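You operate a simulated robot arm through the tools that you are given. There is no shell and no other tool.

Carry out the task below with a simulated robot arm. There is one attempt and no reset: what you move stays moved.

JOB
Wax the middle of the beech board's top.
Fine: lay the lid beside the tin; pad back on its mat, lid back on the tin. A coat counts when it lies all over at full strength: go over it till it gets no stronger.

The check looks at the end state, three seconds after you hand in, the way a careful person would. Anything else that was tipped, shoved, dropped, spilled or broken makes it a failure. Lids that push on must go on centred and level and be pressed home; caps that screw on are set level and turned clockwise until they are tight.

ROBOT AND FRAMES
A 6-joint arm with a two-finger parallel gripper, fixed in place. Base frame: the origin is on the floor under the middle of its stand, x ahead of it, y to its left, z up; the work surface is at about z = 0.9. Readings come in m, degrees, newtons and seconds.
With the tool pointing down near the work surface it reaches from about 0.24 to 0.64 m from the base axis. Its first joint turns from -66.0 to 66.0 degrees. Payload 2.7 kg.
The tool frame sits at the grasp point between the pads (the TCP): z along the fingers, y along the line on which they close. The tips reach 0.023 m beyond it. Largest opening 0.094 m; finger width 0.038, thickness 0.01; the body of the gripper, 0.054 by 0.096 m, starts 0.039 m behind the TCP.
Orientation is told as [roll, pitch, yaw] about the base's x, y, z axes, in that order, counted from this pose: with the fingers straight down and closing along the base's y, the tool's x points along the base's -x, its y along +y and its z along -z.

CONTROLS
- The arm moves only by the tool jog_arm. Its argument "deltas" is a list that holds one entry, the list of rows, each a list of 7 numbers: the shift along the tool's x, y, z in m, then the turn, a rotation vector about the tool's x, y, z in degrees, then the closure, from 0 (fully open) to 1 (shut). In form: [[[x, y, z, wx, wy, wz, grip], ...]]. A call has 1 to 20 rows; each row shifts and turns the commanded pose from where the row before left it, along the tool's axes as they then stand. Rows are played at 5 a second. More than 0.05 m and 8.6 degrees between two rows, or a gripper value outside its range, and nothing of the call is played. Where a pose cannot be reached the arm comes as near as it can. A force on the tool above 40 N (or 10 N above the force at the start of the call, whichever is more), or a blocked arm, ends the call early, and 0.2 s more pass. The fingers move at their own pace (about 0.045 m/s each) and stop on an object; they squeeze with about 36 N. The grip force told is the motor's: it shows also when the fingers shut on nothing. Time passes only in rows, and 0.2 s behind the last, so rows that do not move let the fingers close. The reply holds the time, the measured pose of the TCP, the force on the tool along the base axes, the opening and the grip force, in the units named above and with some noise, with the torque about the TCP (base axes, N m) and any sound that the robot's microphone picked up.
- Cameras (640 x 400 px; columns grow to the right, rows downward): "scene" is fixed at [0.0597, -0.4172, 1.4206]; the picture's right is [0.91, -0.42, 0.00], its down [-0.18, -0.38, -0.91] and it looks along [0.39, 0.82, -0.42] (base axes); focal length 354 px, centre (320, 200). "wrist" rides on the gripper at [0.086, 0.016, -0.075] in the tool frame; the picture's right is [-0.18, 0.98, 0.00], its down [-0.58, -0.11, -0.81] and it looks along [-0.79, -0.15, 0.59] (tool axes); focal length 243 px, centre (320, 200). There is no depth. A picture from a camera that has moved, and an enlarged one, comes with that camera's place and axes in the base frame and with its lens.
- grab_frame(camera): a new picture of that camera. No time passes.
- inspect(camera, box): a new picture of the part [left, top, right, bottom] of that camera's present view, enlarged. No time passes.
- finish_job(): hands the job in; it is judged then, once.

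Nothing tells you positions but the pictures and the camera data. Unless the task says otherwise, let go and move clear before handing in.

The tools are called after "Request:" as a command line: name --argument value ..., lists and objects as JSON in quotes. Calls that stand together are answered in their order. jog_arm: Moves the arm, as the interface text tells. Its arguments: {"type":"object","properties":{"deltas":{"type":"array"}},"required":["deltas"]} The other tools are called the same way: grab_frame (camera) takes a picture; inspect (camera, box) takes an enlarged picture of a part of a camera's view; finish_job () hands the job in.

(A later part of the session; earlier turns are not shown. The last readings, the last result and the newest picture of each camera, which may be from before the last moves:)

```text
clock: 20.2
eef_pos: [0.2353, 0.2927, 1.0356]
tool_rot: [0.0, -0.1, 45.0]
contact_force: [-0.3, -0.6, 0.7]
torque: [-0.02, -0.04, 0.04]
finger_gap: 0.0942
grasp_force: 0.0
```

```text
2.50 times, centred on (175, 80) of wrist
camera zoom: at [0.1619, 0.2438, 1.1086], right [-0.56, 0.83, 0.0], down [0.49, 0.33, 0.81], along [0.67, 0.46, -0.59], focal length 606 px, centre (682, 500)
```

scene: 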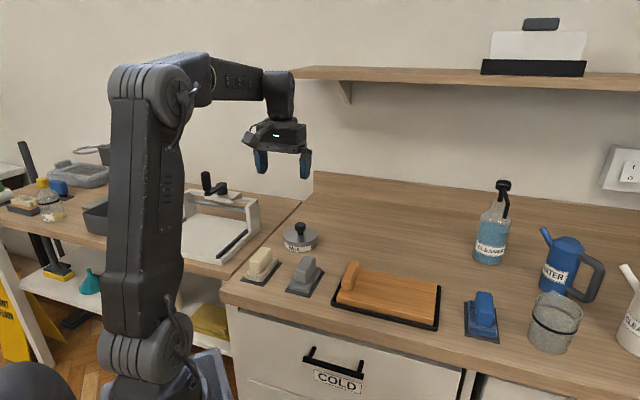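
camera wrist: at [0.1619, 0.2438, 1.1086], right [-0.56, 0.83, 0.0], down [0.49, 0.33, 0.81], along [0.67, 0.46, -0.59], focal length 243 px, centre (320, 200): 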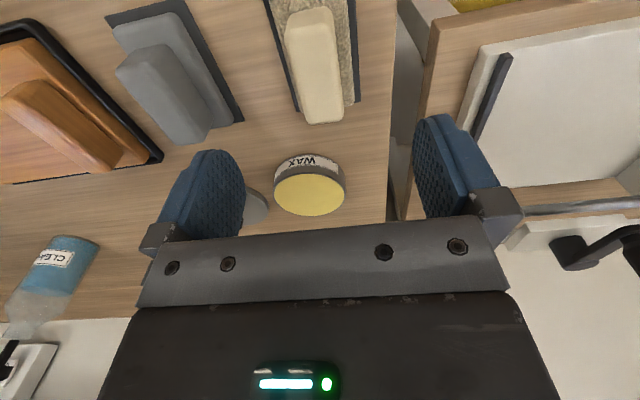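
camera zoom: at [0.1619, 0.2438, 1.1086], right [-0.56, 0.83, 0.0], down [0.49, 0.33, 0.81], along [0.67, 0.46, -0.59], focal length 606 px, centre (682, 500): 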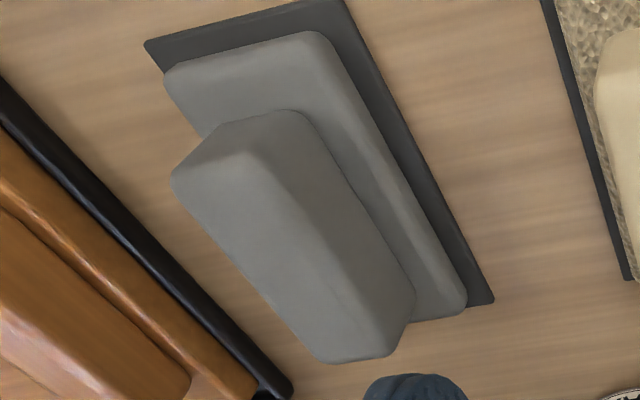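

The cream handle is about 28 mm wide, aligned with the tool and centred within 2 mm, with its top at z≈0.95. I'll narrow the fingers, go down to z≈0.943 and grip it.

Request:
jog_arm --deltas '[[[0.002, 0, 0, 0, 0, 0, 0.4], [0, 0, 0.03, 0, 0, 0, 0.45], [0, 0, 0.03, 0, 0, 0, 0.45], [0, 0, 0.02, 0, 0, 0, 0.45], [0, 0, 0.01, 0, 0, 0, 0.45], [0, 0, 0, 0, 0, 0, 0.45]]]'

Request:
inspect --camera "scene" --box '[220, 200, 310, 300]'

Request:
grab_frame --camera "wrist"

```text
clock: 21.6
eef_pos: [0.2337, 0.2933, 0.9461]
tool_rot: [0.0, -0.1, 45.1]
contact_force: [1.0, 0.3, 0.5]
torque: [0.01, -0.01, 0.01]
finger_gap: 0.0516
grasp_force: 0.0
```

```text
4.00 times, centred on (265, 250) of scene
camera zoom: at [0.0597, -0.4172, 1.4206], right [0.91, -0.42, 0.0], down [-0.18, -0.38, -0.91], along [0.39, 0.82, -0.42], focal length 1415 px, centre (540, 0)
```

zoom: 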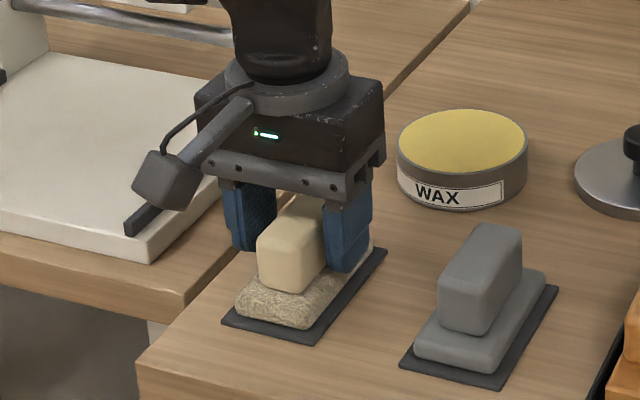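

```text
taken
camera wrist: at [0.1595, 0.244, 1.0189], right [-0.56, 0.83, 0.0], down [0.49, 0.33, 0.81], along [0.67, 0.46, -0.59], focal length 243 px, centre (320, 200)
```

wrist: 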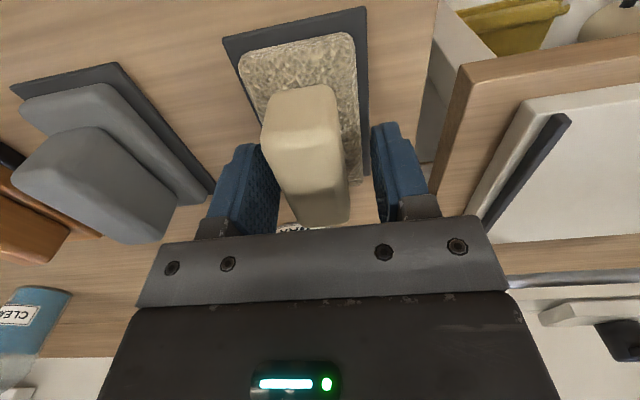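

The fingers straddle the cream handle with clearance. I'll close on it.

Request:
jog_arm --deltas '[[[0, 0, 0.001, 0, 0, 0, 0.45], [0, 0, 0, 0, 0, 0, 0.7], [0, 0, 0, 0, 0, 0, 1], [0, 0, 0, 0, 0, 0, 1], [0, 0, 0, 0, 0, 0, 1]]]'

Request:
inspect --camera "scene" --box '[220, 200, 310, 300]'

```text
clock: 22.8
eef_pos: [0.2329, 0.2932, 0.9455]
tool_rot: [0.0, -0.1, 45.0]
contact_force: [0.0, 0.2, 0.6]
torque: [0.0, -0.01, -0.01]
finger_gap: 0.0291
grasp_force: 36.3
```

```text
4.00 times, centred on (265, 250) of scene
camera zoom: at [0.0598, -0.4172, 1.4206], right [0.91, -0.42, 0.0], down [-0.18, -0.38, -0.91], along [0.39, 0.82, -0.42], focal length 1415 px, centre (540, 0)
```

zoom: 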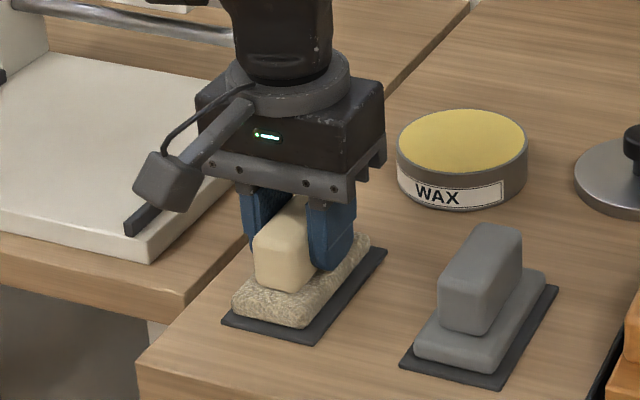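

Gripped (29 mm). I'll lift it high and tilt it so the fixed camera can see the pad's underside.

Request:
jog_arm --deltas '[[[0, 0, -0.01, 0, 0, 0, 1], [0, 0, -0.04, 0, 0, 0, 1], [0, 0, -0.04, 0, 0, 0, 1], [0, 0, -0.04, 0, 0, 0, 1], [0, 0, -0.04, 0, 0, 0, 1], [0, 0, -0.04, 0, 0, 0, 1], [0, 0, -0.04, 0, 0, 0, 1], [0.0046, -0.046, 0, 0, 0, 0, 1], [0.0046, -0.046, 0, 0, 0, 0, 1], [0.0046, -0.046, 0, 0, 0, 0, 1], [0.0046, -0.046, 0, 0, 0, 0, 1], [0, 0, 0, 5.6, 5.6, 0, 1], [0, 0, 0, 5.6, 5.6, 0, 1], [0, 0, 0, 5.6, 5.6, 0, 1], [0, 0, 0, 5.6, 5.6, 0, 1], [0, 0, 0, 5.6, 5.6, 0, 1], [0, 0, 0, 5.6, 5.6, 0, 1], [0, 0, 0, 5.6, 5.6, 0, 1], [0, 0, 0, 0, 0, 0, 1]]]'

Request:
grab_frame --camera "scene"

```text
clock: 26.8
eef_pos: [0.3507, 0.1487, 1.1951]
tool_rot: [-45.9, 35.6, 29.5]
contact_force: [0.1, -0.7, -0.7]
torque: [0.0, 0.04, -0.02]
finger_gap: 0.029
grasp_force: 36.0
```

```text
taken
```

scene: 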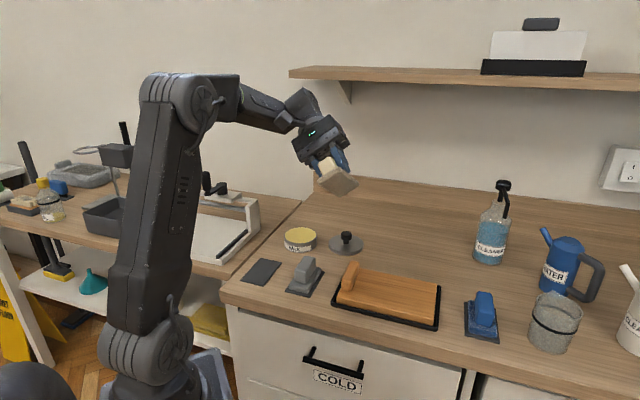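

Request:
inspect --camera "scene" --box '[305, 140, 365, 205]'

Request:
inspect --camera "scene" --box '[235, 250, 290, 295]'

```text
6.15 times, centred on (335, 172) of scene
camera zoom: at [0.0598, -0.4172, 1.4206], right [0.91, -0.42, 0.0], down [-0.18, -0.38, -0.91], along [0.39, 0.82, -0.42], focal length 2177 px, centre (228, 369)
```

zoom: 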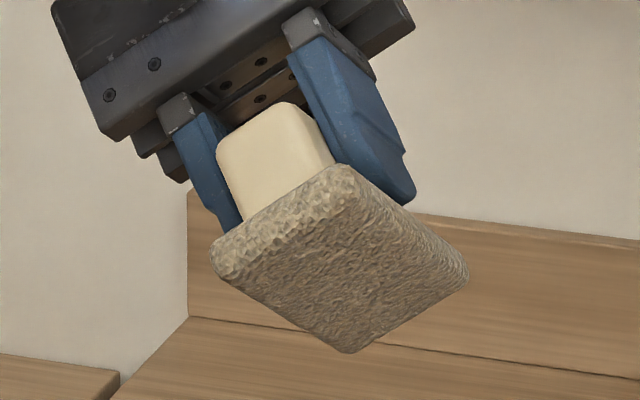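

```text
8.89 times, centred on (262, 272) of scene
camera zoom: at [0.0598, -0.4172, 1.4206], right [0.91, -0.42, 0.0], down [-0.18, -0.38, -0.91], along [0.39, 0.82, -0.42], focal length 3145 px, centre (831, -444)
```

zoom: 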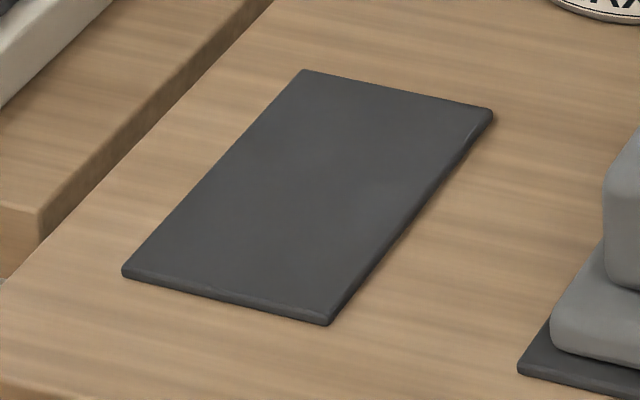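

The cream pad's face is clean and dry. Before committing to it, I'll look for more clues among the neighbouring items and at the other pads.

Request:
inspect --camera "scene" --box '[0, 170, 110, 230]'

Request:
inspect --camera "scene" --box '[0, 220, 110, 340]'

Request:
inspect --camera "scene" --box '[70, 120, 200, 240]'

Request:
inspect --camera "scene" --box '[470, 0, 640, 190]'

Request:
grab_frame --camera "wrist"

```text
5.82 times, centred on (55, 200) of scene
camera zoom: at [0.0598, -0.4172, 1.4206], right [0.91, -0.42, 0.0], down [-0.18, -0.38, -0.91], along [0.39, 0.82, -0.42], focal length 2059 px, centre (1862, 200)
```

zoom: 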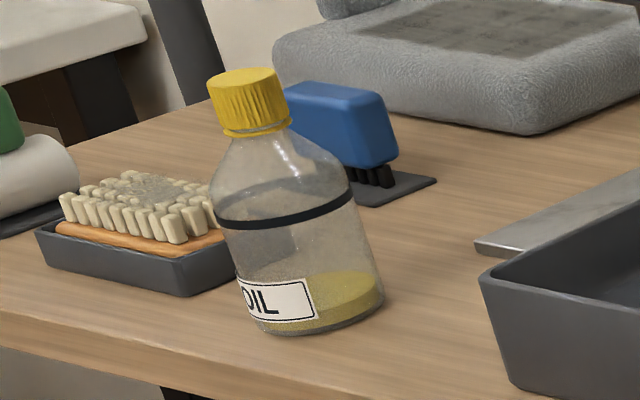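

```text
3.33 times, centred on (55, 280) of scene
camera zoom: at [0.0598, -0.4172, 1.4206], right [0.91, -0.42, 0.0], down [-0.18, -0.38, -0.91], along [0.39, 0.82, -0.42], focal length 1180 px, centre (1203, -67)
```

zoom: 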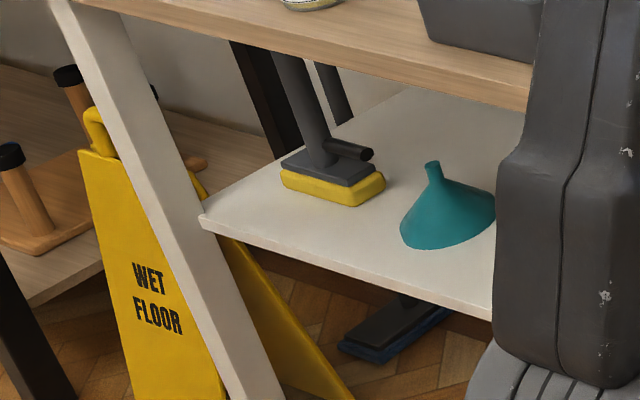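

```text
3.33 times, centred on (135, 180) of scene
camera zoom: at [0.0598, -0.4172, 1.4206], right [0.91, -0.42, 0.0], down [-0.18, -0.38, -0.91], along [0.39, 0.82, -0.42], focal length 1180 px, centre (937, 267)
```

zoom: 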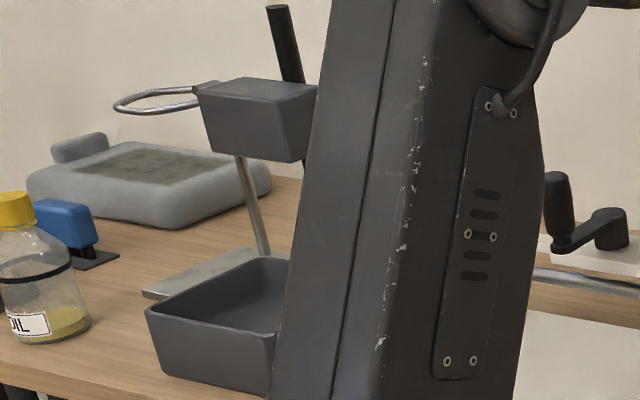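

```text
2.11 times, centred on (555, 95) of scene
camera zoom: at [0.0598, -0.4172, 1.4206], right [0.91, -0.42, 0.0], down [-0.18, -0.38, -0.91], along [0.39, 0.82, -0.42], focal length 745 px, centre (-175, 421)
```

zoom: 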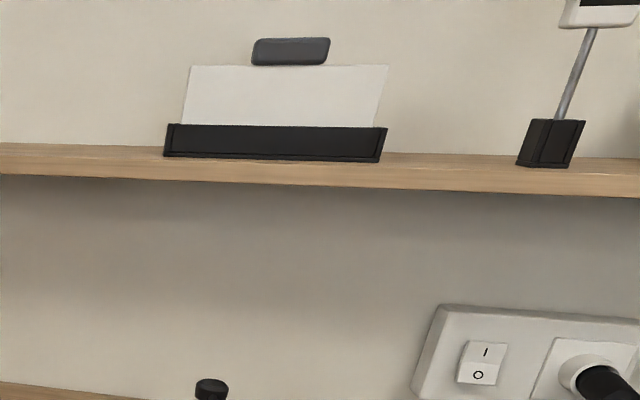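

```text
taken
camera wrist: at [0.2776, 0.1832, 1.2763], right [-0.56, 0.47, -0.68], down [0.49, 0.85, 0.18], along [0.67, -0.23, -0.71], focal length 243 px, centre (320, 200)
```

wrist: 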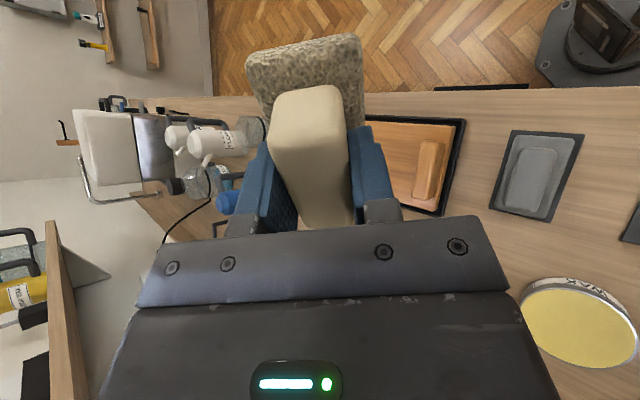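

I can zoom far into the grey and blue pads from here to judge their material; I'll do that before choosing.

Request:
inspect --camera "scene" --box '[290, 283, 300, 290]'

Request:
inspect --camera "scene" --box '[474, 326, 484, 333]'

Request:
inspect --camera "scene" --box '[330, 178, 344, 188]'

Request:
inspect --camera "wrist" --box '[485, 120, 590, 220]'

Request:
inspect --camera "wrist" --box '[290, 35, 350, 75]'

```text
16.00 times, centred on (295, 286) of scene
camera zoom: at [0.0598, -0.4172, 1.4206], right [0.91, -0.42, 0.0], down [-0.18, -0.38, -0.91], along [0.39, 0.82, -0.42], focal length 5661 px, centre (720, -1184)
```

zoom: 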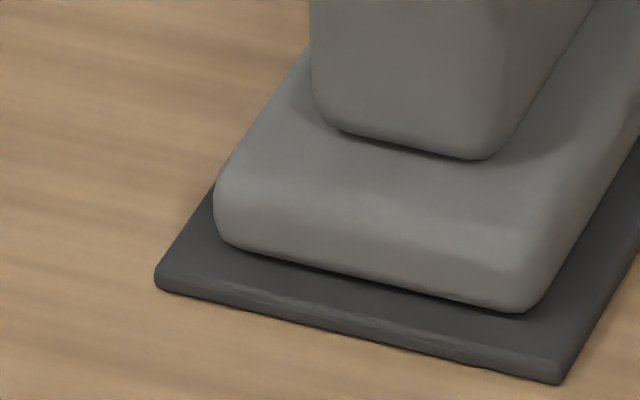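

```text
16.00 times, centred on (479, 330) of scene
camera zoom: at [0.0598, -0.4172, 1.4206], right [0.91, -0.42, 0.0], down [-0.18, -0.38, -0.91], along [0.39, 0.82, -0.42], focal length 5661 px, centre (-2224, -1872)
```

zoom: 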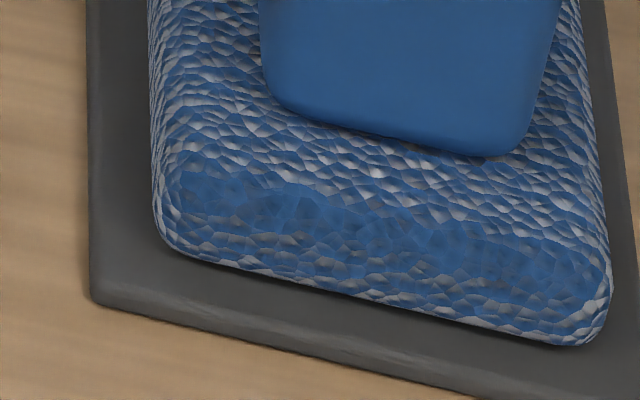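

```text
16.00 times, centred on (337, 183) of scene
camera zoom: at [0.0598, -0.4172, 1.4206], right [0.91, -0.42, 0.0], down [-0.18, -0.38, -0.91], along [0.39, 0.82, -0.42], focal length 5661 px, centre (48, 472)
```

zoom: 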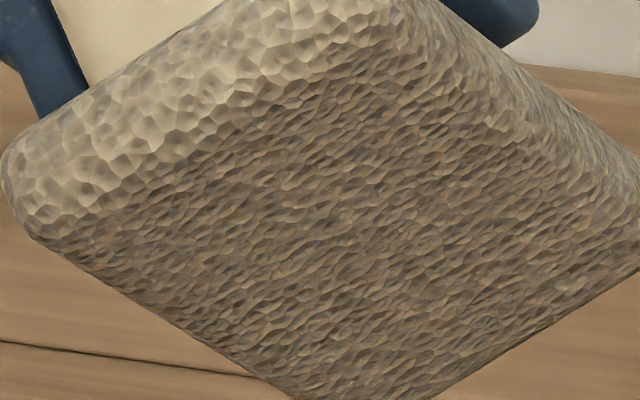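

```text
4.00 times, centred on (538, 170) of wrist
camera zoom: at [0.2776, 0.1832, 1.2763], right [-0.56, 0.47, -0.68], down [0.49, 0.85, 0.18], along [0.67, -0.23, -0.71], focal length 970 px, centre (-550, 320)
```

zoom: 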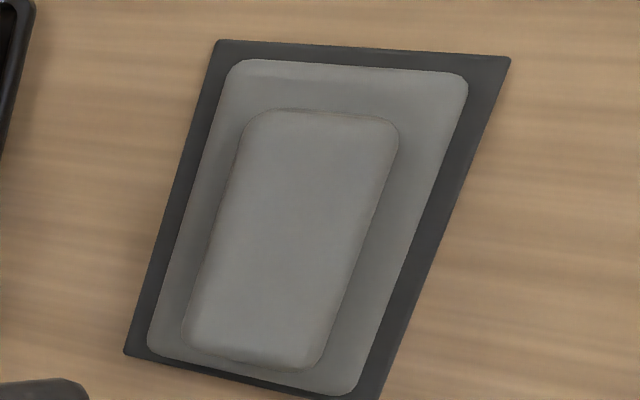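

```text
10.00 times, centred on (320, 55) of wrist
camera zoom: at [0.2776, 0.1832, 1.2763], right [-0.56, 0.47, -0.68], down [0.49, 0.85, 0.18], along [0.67, -0.23, -0.71], focal length 2426 px, centre (320, 1650)
```

zoom: 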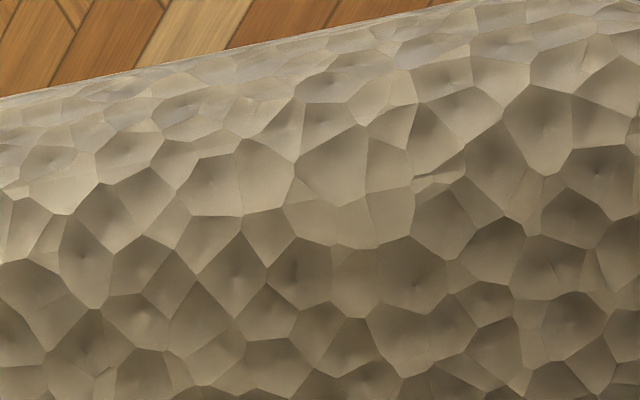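

Cream and blue share a spongy cell texture (blue glossy, perhaps wet); grey is smooth like felt. A clue may be on the grey pad's underside, so I'll set the cream pad back on its mat for now and look at the grey one.

Request:
jog_arm --deltas '[[[0, 0, 0, -5.6, -5.6, 0, 1], [0, 0, 0, -5.6, -5.6, 0, 1], [0, 0, 0, -5.6, -5.6, 0, 1], [0, 0, 0, -5.6, -5.6, 0, 1], [0, 0, 0, -5.6, -5.6, 0, 1], [0, 0, 0, -5.6, -5.6, 0, 1], [0, 0, 0, -5.6, -5.6, 0, 1], [-0.0046, 0.046, 0, 0, 0, 0, 1], [-0.0046, 0.046, 0, 0, 0, 0, 1], [-0.0046, 0.046, 0, 0, 0, 0, 1], [-0.0046, 0.046, 0, 0, 0, 0, 1], [0, 0, 0.04, 0, 0, 0, 1], [0, 0, 0.04, 0, 0, 0, 1], [0, 0, 0.04, 0, 0, 0, 1], [0, 0, 0.04, 0, 0, 0, 1], [0, 0, 0.04, 0, 0, 0, 1], [0, 0, 0.03, 0, 0, 0, 1], [0, 0, 0, 0, 0, 0, 1]]]'

Request:
inspect --camera "scene" --box '[220, 200, 310, 300]'

```text
clock: 30.6
eef_pos: [0.2326, 0.2937, 0.9623]
tool_rot: [0.0, -0.2, 45.0]
contact_force: [-0.3, -0.1, -0.8]
torque: [0.02, -0.01, 0.01]
finger_gap: 0.0291
grasp_force: 36.0
```

```text
4.00 times, centred on (265, 250) of scene
camera zoom: at [0.0598, -0.4172, 1.4206], right [0.91, -0.42, 0.0], down [-0.18, -0.38, -0.91], along [0.39, 0.82, -0.42], focal length 1415 px, centre (540, 0)
```

zoom: 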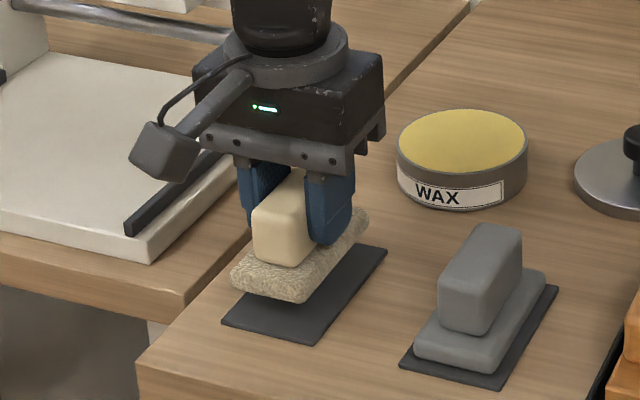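

The cream pad is right above its mat. I'll lower it, noting how the force rises.

Request:
jog_arm --deltas '[[[0, 0, 0.008, 0, 0, 0, 1], [0, 0, 0.005, 0, 0, 0, 1], [0, 0, 0.002, 0, 0, 0, 1], [0, 0, 0, 0, 0, 0, 1]]]'

Request:
jog_arm --deltas '[[[0, 0, 0.001, 0, 0, 0, 1], [0, 0, 0, 0, 0, 0, 1]]]'

Request:
jog_arm --deltas '[[[0, 0, 0.001, 0, 0, 0, 1], [0, 0, 0, 0, 0, 0, 1]]]'

```text
clock: 31.6
eef_pos: [0.2339, 0.2945, 0.9478]
tool_rot: [0.0, -0.1, 45.0]
contact_force: [0.8, 1.0, -0.5]
torque: [-0.02, 0.03, 0.02]
finger_gap: 0.0293
grasp_force: 36.3
```

```text
clock: 32.2
eef_pos: [0.2346, 0.2938, 0.948]
tool_rot: [0.0, -0.1, 45.0]
contact_force: [0.2, 0.1, -0.3]
torque: [-0.02, 0.01, 0.0]
finger_gap: 0.0292
grasp_force: 35.6
```

```text
clock: 32.8
eef_pos: [0.2332, 0.2936, 0.9473]
tool_rot: [0.0, -0.1, 45.0]
contact_force: [0.1, 0.4, 0.2]
torque: [0.03, -0.01, 0.02]
finger_gap: 0.0294
grasp_force: 35.7
```

Request:
jog_arm --deltas '[[[0, 0, 0.001, 0, 0, 0, 1], [0, 0, 0, 0, 0, 0, 1]]]'

Request:
jog_arm --deltas '[[[0, 0, 0.001, 0, 0, 0, 1], [0, 0, 0, 0, 0, 0, 1]]]'

Request:
jog_arm --deltas '[[[0, 0, 0.001, 0, 0, 0, 1], [0, 0, 0, 0, 0, 0, 1]]]'

Request:
inspect --camera "scene" --box '[220, 200, 310, 300]'

```text
clock: 33.4
eef_pos: [0.2335, 0.2943, 0.9465]
tool_rot: [0.1, -0.1, 44.9]
contact_force: [0.4, 0.4, -0.1]
torque: [0.0, -0.01, 0.0]
finger_gap: 0.0294
grasp_force: 36.1
```

```text
clock: 34.0
eef_pos: [0.2343, 0.2922, 0.9454]
tool_rot: [-0.1, -0.1, 45.0]
contact_force: [1.1, 0.8, -0.5]
torque: [0.12, -0.08, -0.02]
finger_gap: 0.0293
grasp_force: 35.5
```

```text
clock: 34.6
eef_pos: [0.2336, 0.2934, 0.9448]
tool_rot: [0.0, -0.1, 45.0]
contact_force: [-2.3, -7.4, 21.4]
torque: [-0.18, 0.13, 0.0]
finger_gap: 0.0292
grasp_force: 35.8
```

```text
4.00 times, centred on (265, 250) of scene
camera zoom: at [0.0595, -0.4176, 1.4205], right [0.91, -0.42, 0.0], down [-0.18, -0.38, -0.91], along [0.39, 0.82, -0.42], focal length 1415 px, centre (540, 0)
```

zoom: 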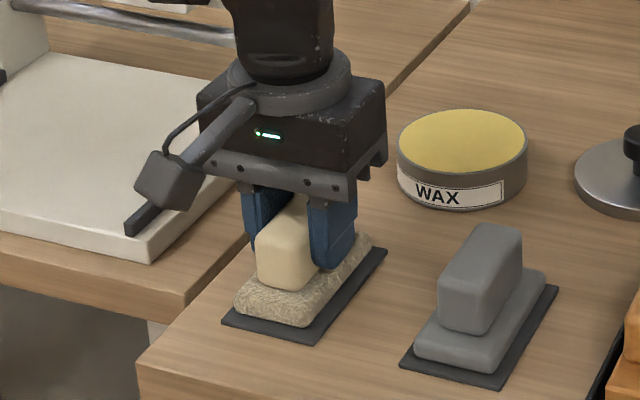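

The pad touches its mat at TCP z≈0.945 and is quite stiff (1 mm gives 21 N). I'll ease off, release, and rise to visit the grey pad.

Request:
jog_arm --deltas '[[[0, 0, -0.0007, 0, 0, 0, 1], [0, 0, 0, 0, 0, 0, 0.6], [0, 0, 0, 0, 0, 0, 0.45], [0, 0, 0, 0, 0, 0, 0.45], [0, 0, -0.02, 0, 0, 0, 0.45], [0, 0, -0.035, 0, 0, 0, 0.45], [0, 0, -0.035, 0, 0, 0, 0.45], [0, 0, 0, 0, 0, 0, 0.45]]]'

Request:
grab_frame --camera "wrist"

Request:
inspect --camera "scene" --box '[220, 220, 330, 300]'

```text
clock: 36.4
eef_pos: [0.2329, 0.2915, 1.0355]
tool_rot: [-0.1, 0.1, 45.0]
contact_force: [0.4, 0.4, -0.1]
torque: [-0.01, -0.03, 0.05]
finger_gap: 0.0519
grasp_force: 0.0
```

```text
taken
camera wrist: at [0.1597, 0.2418, 1.1088], right [-0.56, 0.83, 0.0], down [0.49, 0.33, 0.81], along [0.67, 0.46, -0.59], focal length 243 px, centre (320, 200)
```

wrist: 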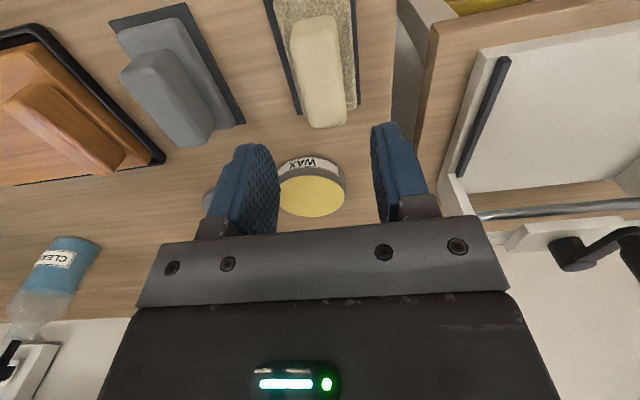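

```text
5.00 times, centred on (275, 260) of scene
camera zoom: at [0.0597, -0.4172, 1.4206], right [0.91, -0.42, 0.0], down [-0.18, -0.38, -0.91], along [0.39, 0.82, -0.42], focal length 1769 px, centre (545, -100)
```

zoom: 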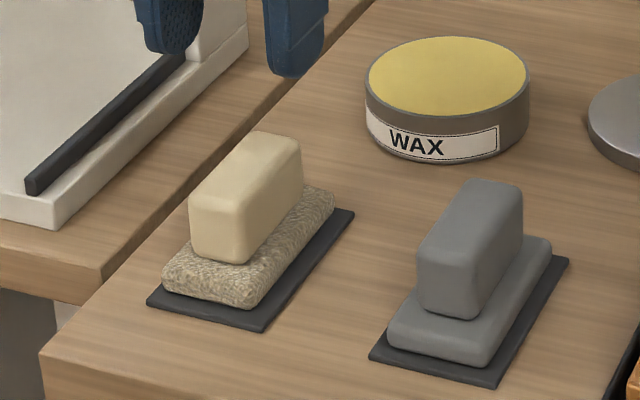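

The cream pad is back square on its mat. Now over to the grey pad at about (0.315, 0.211).

Request:
jog_arm --deltas '[[[0, -0.0385, 0, 0, 0, 0, 0.45], [0, -0.0385, 0, 0, 0, 0, 0.45], [0, -0.0385, 0, 0, 0, 0, 0.45], [0, 0, 0, 0, 0, 0, 0.45]]]'

Request:
grab_frame --camera "wrist"

Request:
inspect --camera "wrist" --box '[240, 0, 400, 140]'

```text
clock: 37.4
eef_pos: [0.3157, 0.2125, 1.0355]
tool_rot: [0.0, 0.0, 45.0]
contact_force: [-0.5, -0.3, 0.4]
torque: [0.02, 0.01, 0.02]
finger_gap: 0.0515
grasp_force: 0.1
```

```text
taken
camera wrist: at [0.2424, 0.1624, 1.1092], right [-0.56, 0.83, 0.0], down [0.49, 0.33, 0.81], along [0.67, 0.46, -0.59], focal length 243 px, centre (320, 200)
```

wrist: 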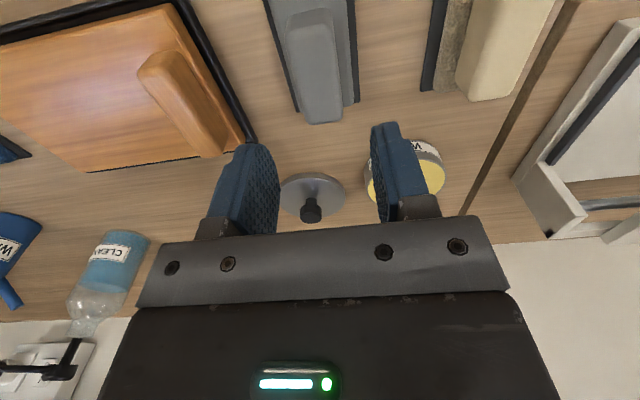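

```text
2.86 times, centred on (320, 70) of wrist
camera zoom: at [0.2424, 0.1624, 1.1092], right [-0.56, 0.83, 0.0], down [0.49, 0.33, 0.81], along [0.67, 0.46, -0.59], focal length 693 px, centre (320, 571)
```

zoom: 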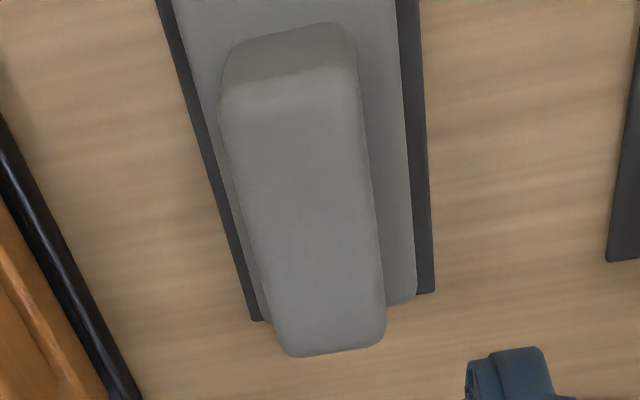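

The grey handle is lined up just like the cream one was. Descend, grip and lift it to see its underside.

Request:
jog_arm --deltas '[[[0.001, 0, 0.03, 0, 0, 0, 0.45], [0, 0, 0.03, 0, 0, 0, 0.45], [0, 0, 0.02, 0, 0, 0, 0.45], [0, 0, 0.009, 0, 0, 0, 0.45], [0, 0, 0, 0, 0, 0, 0.45], [0, 0, 0, 0, 0, 0, 0.7], [0, 0, 0, 0, 0, 0, 1], [0, 0, 0, 0, 0, 0, 1], [0, 0, 0, 0, 0, 0, 1]]]'

Request:
inspect --camera "scene" --box '[250, 210, 350, 310]'

```text
clock: 39.4
eef_pos: [0.3137, 0.2099, 0.9459]
tool_rot: [0.0, -0.1, 45.0]
contact_force: [0.1, 0.3, 0.4]
torque: [-0.01, 0.01, -0.01]
finger_gap: 0.0292
grasp_force: 35.6
```

```text
4.00 times, centred on (300, 260) of scene
camera zoom: at [0.0598, -0.4172, 1.4206], right [0.91, -0.42, 0.0], down [-0.18, -0.38, -0.91], along [0.39, 0.82, -0.42], focal length 1415 px, centre (400, -40)
```

zoom: 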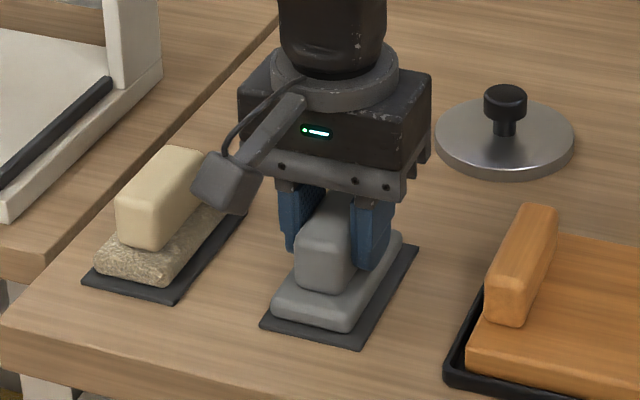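

Request:
jog_arm --deltas '[[[0, 0, -0.01, 0, 0, 0, 1], [0, 0, -0.04, 0, 0, 0, 1], [0, 0, -0.04, 0, 0, 0, 1], [0, 0, -0.04, 0, 0, 0, 1], [0, 0, -0.04, 0, 0, 0, 1], [0, 0, -0.04, 0, 0, 0, 1], [0, 0, -0.04, 0, 0, 0, 1], [0.0085, -0.034, 0, 0, 0, 0, 1], [0.0085, -0.034, 0, 0, 0, 0, 1], [0, 0, 0, 5.6, 5.6, 0, 1], [0, 0, 0, 5.6, 5.6, 0, 1], [0, 0, 0, 5.6, 5.6, 0, 1], [0, 0, 0, 5.6, 5.6, 0, 1], [0, 0, 0, 5.6, 5.6, 0, 1], [0, 0, 0, 5.6, 5.6, 0, 1], [0, 0, 0, 5.6, 5.6, 0, 1], [0, 0, 0, 0, 0, 0, 1]]]'

Request:
inspect --camera "scene" --box '[305, 140, 365, 205]'

Request:
inspect --camera "scene" --box '[328, 175, 348, 190]'

Request:
inspect --camera "scene" --box '[280, 250, 335, 300]'

```text
clock: 43.0
eef_pos: [0.3517, 0.1509, 1.1967]
tool_rot: [-45.9, 35.5, 29.5]
contact_force: [-0.7, -0.4, 0.3]
torque: [0.02, 0.0, -0.02]
finger_gap: 0.029
grasp_force: 35.9
```

```text
6.15 times, centred on (335, 172) of scene
camera zoom: at [0.0598, -0.4172, 1.4206], right [0.91, -0.42, 0.0], down [-0.18, -0.38, -0.91], along [0.39, 0.82, -0.42], focal length 2177 px, centre (228, 369)
```

zoom: 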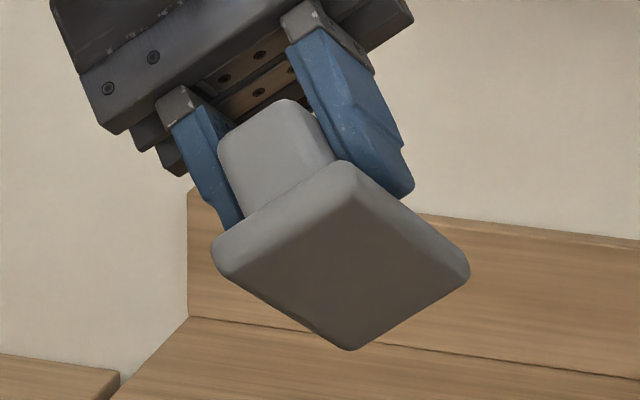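

```text
16.00 times, centred on (338, 182) of scene
camera zoom: at [0.0598, -0.4172, 1.4206], right [0.91, -0.42, 0.0], down [-0.18, -0.38, -0.91], along [0.39, 0.82, -0.42], focal length 5661 px, centre (32, 480)
```

zoom: 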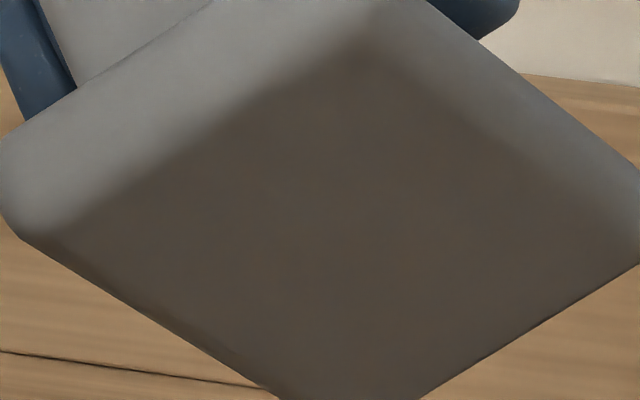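

```text
8.00 times, centred on (308, 275) of scene
camera zoom: at [0.0598, -0.4172, 1.4206], right [0.91, -0.42, 0.0], down [-0.18, -0.38, -0.91], along [0.39, 0.82, -0.42], focal length 2831 px, centre (420, -400)
```

zoom: 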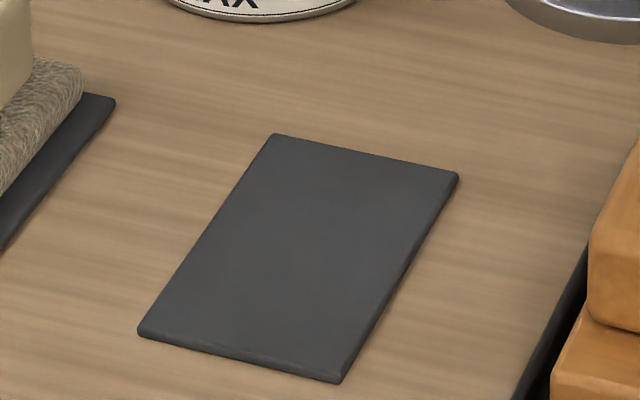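

The grey pad's face is smooth, clean and dry – a felt-like pad – while cream and blue are pored sponges (blue glossy/wet). A smooth, dry pad is what suits wax on wood, so I'll use the grey pad. I'll level it and carry it above the wax tin.

Request:
jog_arm --deltas '[[[0, 0, 0, -5.6, -5.6, 0, 1], [0, 0, 0, -5.6, -5.6, 0, 1], [0, 0, 0, -5.6, -5.6, 0, 1], [0, 0, 0, -5.6, -5.6, 0, 1], [0, 0, 0, -5.6, -5.6, 0, 1], [0, 0, 0, -5.6, -5.6, 0, 1], [0, 0, 0, -5.6, -5.6, 0, 1], [-0.0335, 0.0284, 0, 0, 0, 0, 1], [-0.0335, 0.0284, 0, 0, 0, 0, 1], [-0.0335, 0.0284, 0, 0, 0, 0, 1], [-0.0335, 0.0284, 0, 0, 0, 0, 1], [-0.0335, 0.0284, 0, 0, 0, 0, 1], [0, 0, 0.045, 0, 0, 0, 1], [0, 0, 0.045, 0, 0, 0, 1], [0, 0, 0.045, 0, 0, 0, 1], [0, 0, 0.035, 0, 0, 0, 1], [0, 0, 0, 0, 0, 0, 1]]]'

Request:
inspect --camera "scene" --box '[250, 170, 350, 270]'

Request:
grab_frame --camera "wrist"

```text
clock: 46.6
eef_pos: [0.3676, 0.3725, 1.0264]
tool_rot: [0.0, -0.1, 44.9]
contact_force: [-0.5, -0.4, -1.3]
torque: [0.02, 0.01, 0.01]
finger_gap: 0.029
grasp_force: 36.2
```

```text
4.00 times, centred on (300, 220) of scene
camera zoom: at [0.0598, -0.4172, 1.4206], right [0.91, -0.42, 0.0], down [-0.18, -0.38, -0.91], along [0.39, 0.82, -0.42], focal length 1415 px, centre (400, 120)
```

zoom: 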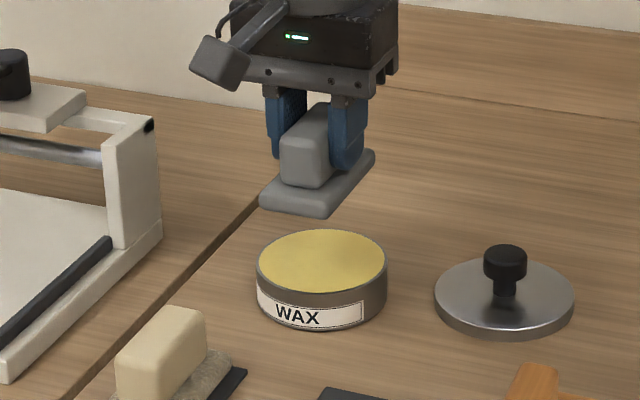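

```text
taken
camera wrist: at [0.2953, 0.322, 1.0999], right [-0.56, 0.83, 0.0], down [0.49, 0.33, 0.81], along [0.67, 0.46, -0.59], focal length 243 px, centre (320, 200)
```

wrist: 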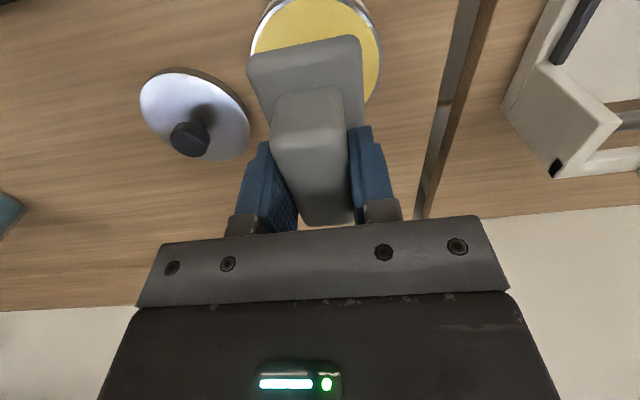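

The pad hangs level, nearly centred over the wax. I'll shift 2 mm and come down to just above the wax.

Request:
jog_arm --deltas '[[[0, -0.002, 0.02, 0, 0, 0, 1], [0, 0, 0.02, 0, 0, 0, 1], [0, 0, 0.006, 0, 0, 0, 1], [0, 0, 0, 0, 0, 0, 1]]]'

Request:
inspect --camera "scene" --box '[270, 190, 330, 260]'

Request:
grab_frame --camera "wrist"

```text
clock: 47.6
eef_pos: [0.3702, 0.3689, 0.9794]
tool_rot: [-0.1, 0.0, 45.0]
contact_force: [0.1, 0.4, -1.1]
torque: [0.01, -0.03, 0.03]
finger_gap: 0.0292
grasp_force: 36.1
```

```text
5.71 times, centred on (300, 225) of scene
camera zoom: at [0.0598, -0.4172, 1.4206], right [0.91, -0.42, 0.0], down [-0.18, -0.38, -0.91], along [0.39, 0.82, -0.42], focal length 2022 px, centre (434, 57)
```

zoom: 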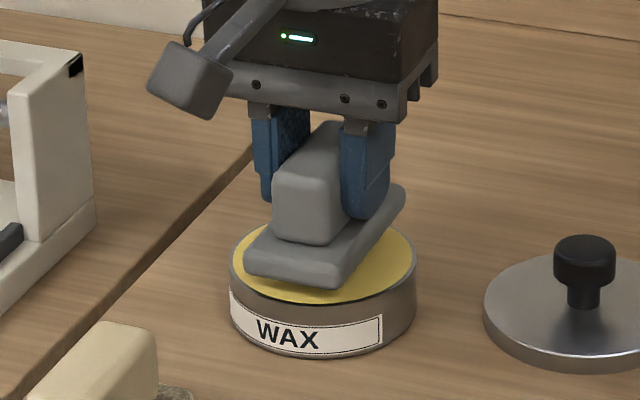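

```text
taken
camera wrist: at [0.2975, 0.3201, 1.0535], right [-0.56, 0.83, 0.0], down [0.49, 0.33, 0.81], along [0.67, 0.46, -0.59], focal length 243 px, centre (320, 200)
```

wrist: 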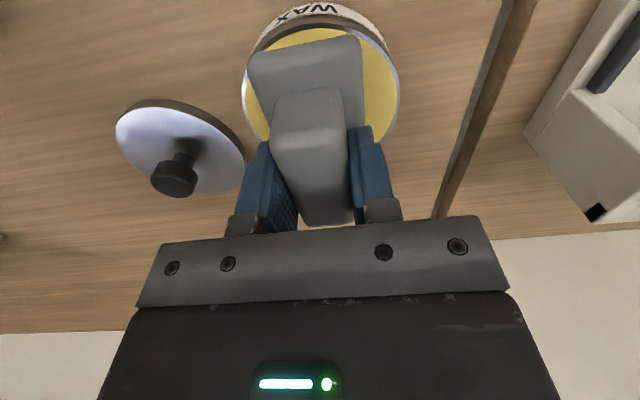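

Centred on the wax. Lowering in small steps to make light contact.

Request:
jog_arm --deltas '[[[0, 0, 0.002, 0, 0, 0, 1], [0, 0, 0.002, 0, 0, 0, 1], [0, 0, 0.001, 0, 0, 0, 1], [0, 0, 0, 0, 0, 0, 1]]]'

Request:
jog_arm --deltas '[[[0, 0, 0.001, 0, 0, 0, 1], [0, 0, 0, 0, 0, 0, 1]]]'

Request:
jog_arm --deltas '[[[0, 0, 0.001, 0, 0, 0, 1], [0, 0, 0, 0, 0, 0, 1]]]'

```text
clock: 48.6
eef_pos: [0.3712, 0.3673, 0.9754]
tool_rot: [0.1, -0.1, 45.0]
contact_force: [0.0, -0.7, -0.2]
torque: [0.02, 0.0, 0.01]
finger_gap: 0.0293
grasp_force: 36.6
```

```text
clock: 49.2
eef_pos: [0.3706, 0.3678, 0.9751]
tool_rot: [0.0, -0.1, 45.0]
contact_force: [-0.4, -0.1, -0.7]
torque: [0.03, 0.0, -0.01]
finger_gap: 0.0291
grasp_force: 35.6
```

```text
clock: 49.8
eef_pos: [0.3715, 0.3674, 0.9725]
tool_rot: [-0.1, -0.1, 45.0]
contact_force: [0.5, -0.4, 0.2]
torque: [0.01, -0.03, 0.0]
finger_gap: 0.029
grasp_force: 35.8
```

Request:
jog_arm --deltas '[[[0, 0, 0.001, 0, 0, 0, 1], [0, 0, 0, 0, 0, 0, 1]]]'

Request:
jog_arm --deltas '[[[0, 0, 0.0007, 0, 0, 0, 1], [0, 0, 0, 0, 0, 0, 1]]]'

Request:
inspect --camera "scene" --box '[270, 190, 330, 260]'

```text
clock: 50.4
eef_pos: [0.3696, 0.3687, 0.972]
tool_rot: [0.0, -0.1, 45.0]
contact_force: [-0.4, 0.2, 1.3]
torque: [0.09, 0.04, 0.0]
finger_gap: 0.0289
grasp_force: 36.6
```

```text
clock: 51.0
eef_pos: [0.3701, 0.3678, 0.971]
tool_rot: [0.0, -0.1, 45.1]
contact_force: [-2.7, -0.8, 6.4]
torque: [0.02, 0.06, 0.03]
finger_gap: 0.0292
grasp_force: 35.7
```

```text
5.71 times, centred on (300, 225) of scene
camera zoom: at [0.0596, -0.4173, 1.4206], right [0.91, -0.42, 0.0], down [-0.18, -0.38, -0.91], along [0.39, 0.82, -0.42], focal length 2022 px, centre (434, 57)
```

zoom: 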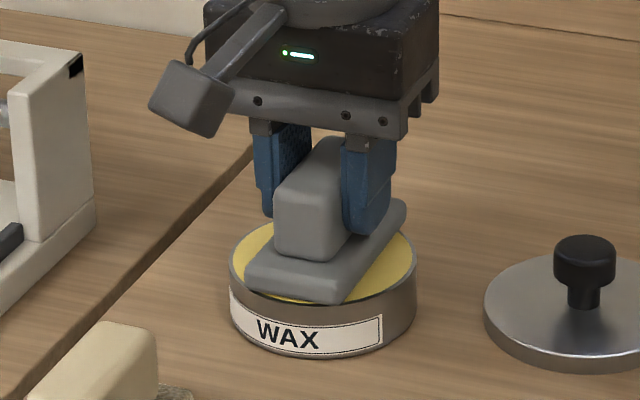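

The pad rests on the wax with about 6 N. I'll hold it a second, then lift and look at its face.

Request:
jog_arm --deltas '[[[0, 0, 0.0003, 0, 0, 0, 1], [0, 0, 0, 0, 0, 0, 1], [0, 0, 0, 0, 0, 0, 1], [0, 0, 0, 0, 0, 0, 1], [0, 0, 0, 0, 0, 0, 1], [0, 0, -0.003, 0, 0, 0, 1], [0, 0, -0.01, 0, 0, 0, 1], [0, 0, -0.04, 0, 0, 0, 1], [0, 0, -0.04, 0, 0, 0, 1], [0, 0, -0.04, 0, 0, 0, 1], [0, 0, -0.04, 0, 0, 0, 1], [0, 0, 0, 0, 0, 0, 1]]]'

Request:
inspect --camera "scene" --box '[270, 200, 330, 260]'

Request:
grab_frame --camera "scene"

```text
clock: 53.6
eef_pos: [0.3708, 0.3685, 1.1437]
tool_rot: [0.0, 0.0, 45.0]
contact_force: [-0.9, 0.1, -1.1]
torque: [0.03, 0.0, 0.0]
finger_gap: 0.0292
grasp_force: 35.5
```

```text
6.67 times, centred on (300, 230) of scene
camera zoom: at [0.0598, -0.4172, 1.4206], right [0.91, -0.42, 0.0], down [-0.18, -0.38, -0.91], along [0.39, 0.82, -0.42], focal length 2359 px, centre (453, 0)
```

zoom: 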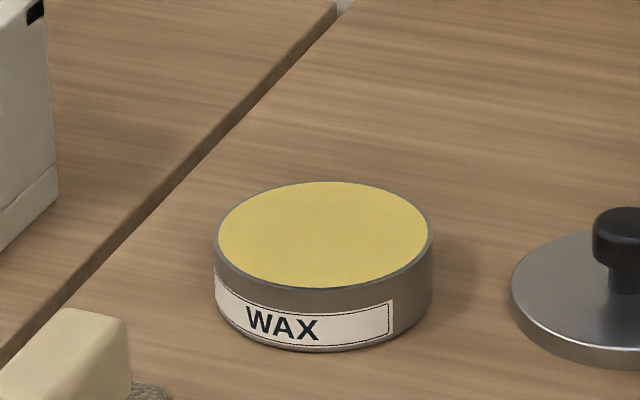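

```text
taken
```

scene: 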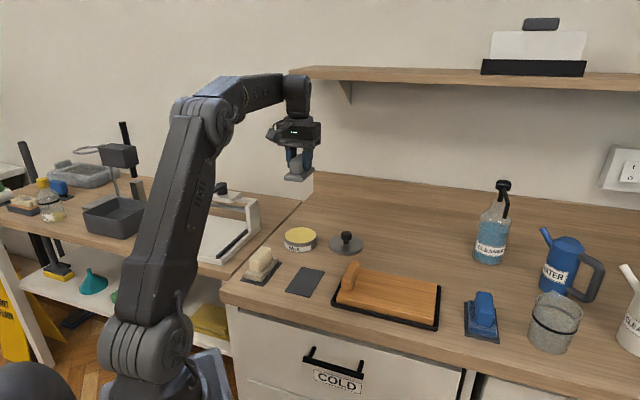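

The tin stayed put. Now I'll go to the viewing pose and tilt to see whether the pad picked up wax.

Request:
jog_arm --deltas '[[[0.0334, -0.0283, -0.01, 0, 0, 0, 1], [0.0334, -0.0283, -0.01, 0, 0, 0, 1], [0.0334, -0.0283, -0.01, 0, 0, 0, 1], [0.0334, -0.0283, -0.01, 0, 0, 0, 1], [0.0334, -0.0283, -0.01, 0, 0, 0, 1], [0, 0, 0, 5.6, 5.6, 0, 1], [0, 0, 0, 5.6, 5.6, 0, 1], [0, 0, 0, 5.6, 5.6, 0, 1], [0, 0, 0, 5.6, 5.6, 0, 1], [0, 0, 0, 5.6, 5.6, 0, 1], [0, 0, 0, 5.6, 5.6, 0, 1], [0, 0, 0, 5.6, 5.6, 0, 1], [0, 0, 0, 0, 0, 0, 1]]]'

Request:
inspect --camera "scene" --box '[305, 140, 365, 205]'

```text
clock: 56.4
eef_pos: [0.3521, 0.1497, 1.1941]
tool_rot: [-45.9, 35.7, 29.4]
contact_force: [0.0, 0.0, -1.4]
torque: [0.0, -0.01, 0.04]
finger_gap: 0.0293
grasp_force: 36.6
```

```text
6.15 times, centred on (335, 172) of scene
camera zoom: at [0.0598, -0.4172, 1.4206], right [0.91, -0.42, 0.0], down [-0.18, -0.38, -0.91], along [0.39, 0.82, -0.42], focal length 2177 px, centre (228, 369)
```

zoom: 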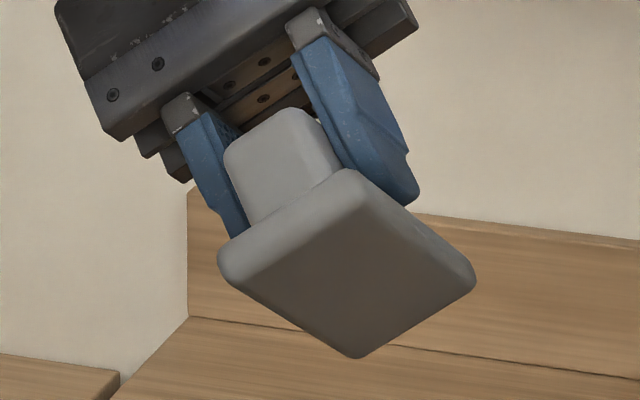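

Request:
inspect --camera "scene" --box '[328, 175, 348, 190]'

Request:
inspect --camera "scene" --box '[345, 260, 445, 330]'

```text
16.00 times, centred on (338, 182) of scene
camera zoom: at [0.0598, -0.4172, 1.4206], right [0.91, -0.42, 0.0], down [-0.18, -0.38, -0.91], along [0.39, 0.82, -0.42], focal length 5661 px, centre (32, 480)
```

zoom: 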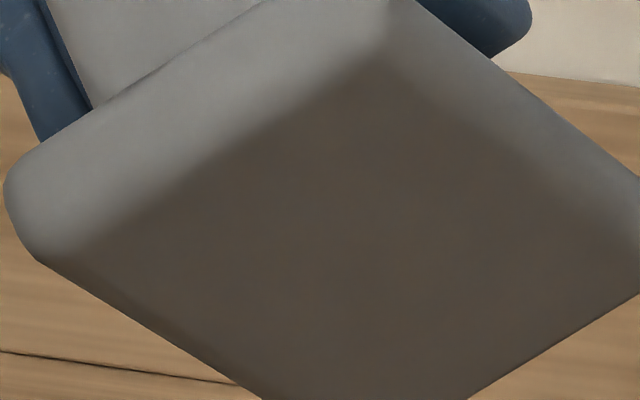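

```text
5.71 times, centred on (395, 295) of scene
camera zoom: at [0.0598, -0.4172, 1.4206], right [0.91, -0.42, 0.0], down [-0.18, -0.38, -0.91], along [0.39, 0.82, -0.42], focal length 2022 px, centre (-109, -343)
```

zoom: 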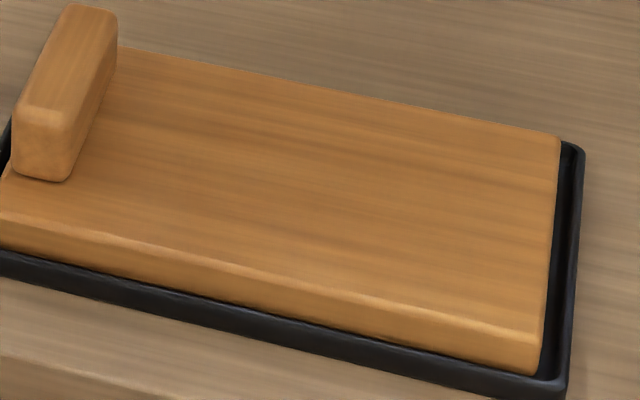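

There's no visible wax on the pad's face, though the film may just not show. I'll try a light stroke on the board's middle to see whether a coat appears. First level out and move above the board centre at about (0.4575, 0.0815).

Request:
jog_arm --deltas '[[[0, 0, 0, -5.6, -5.6, 0, 1], [0, 0, 0, -5.6, -5.6, 0, 1], [0, 0, 0, -5.6, -5.6, 0, 1], [0, 0, 0, -5.6, -5.6, 0, 1], [0, 0, 0, -5.6, -5.6, 0, 1], [0, 0, 0, -5.6, -5.6, 0, 1], [0, 0, 0, -5.6, -5.6, 0, 1], [-0.0066, -0.0308, 0, 0, 0, 0, 1], [-0.0066, -0.0308, 0, 0, 0, 0, 1], [-0.0066, -0.0308, 0, 0, 0, 0, 1], [-0.0066, -0.0308, 0, 0, 0, 0, 1], [0, 0, 0.045, 0, 0, 0, 1], [0, 0, 0.045, 0, 0, 0, 1], [0, 0, 0.045, 0, 0, 0, 1], [0, 0, 0.045, 0, 0, 0, 1], [0, 0, 0, 0, 0, 0, 1]]]'

Request:
inspect --camera "scene" --box '[320, 200, 450, 330]'

Request:
grab_frame --camera "wrist"

```text
clock: 59.8
eef_pos: [0.4569, 0.0815, 1.0145]
tool_rot: [0.0, 0.1, 45.0]
contact_force: [-0.1, -0.1, -0.2]
torque: [0.0, 0.01, 0.0]
finger_gap: 0.0294
grasp_force: 36.2
```

```text
3.08 times, centred on (385, 265) of scene
camera zoom: at [0.0598, -0.4172, 1.4206], right [0.91, -0.42, 0.0], down [-0.18, -0.38, -0.91], along [0.39, 0.82, -0.42], focal length 1089 px, centre (120, 0)
```

zoom: 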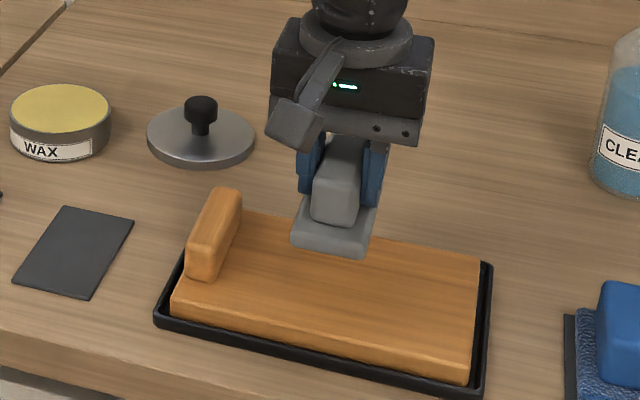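

```text
taken
camera wrist: at [0.3835, 0.0309, 1.0883], right [-0.56, 0.83, 0.0], down [0.49, 0.33, 0.81], along [0.67, 0.46, -0.59], focal length 243 px, centre (320, 200)
```

wrist: 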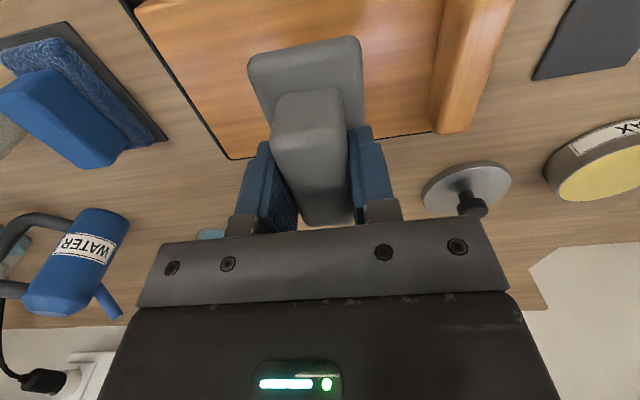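

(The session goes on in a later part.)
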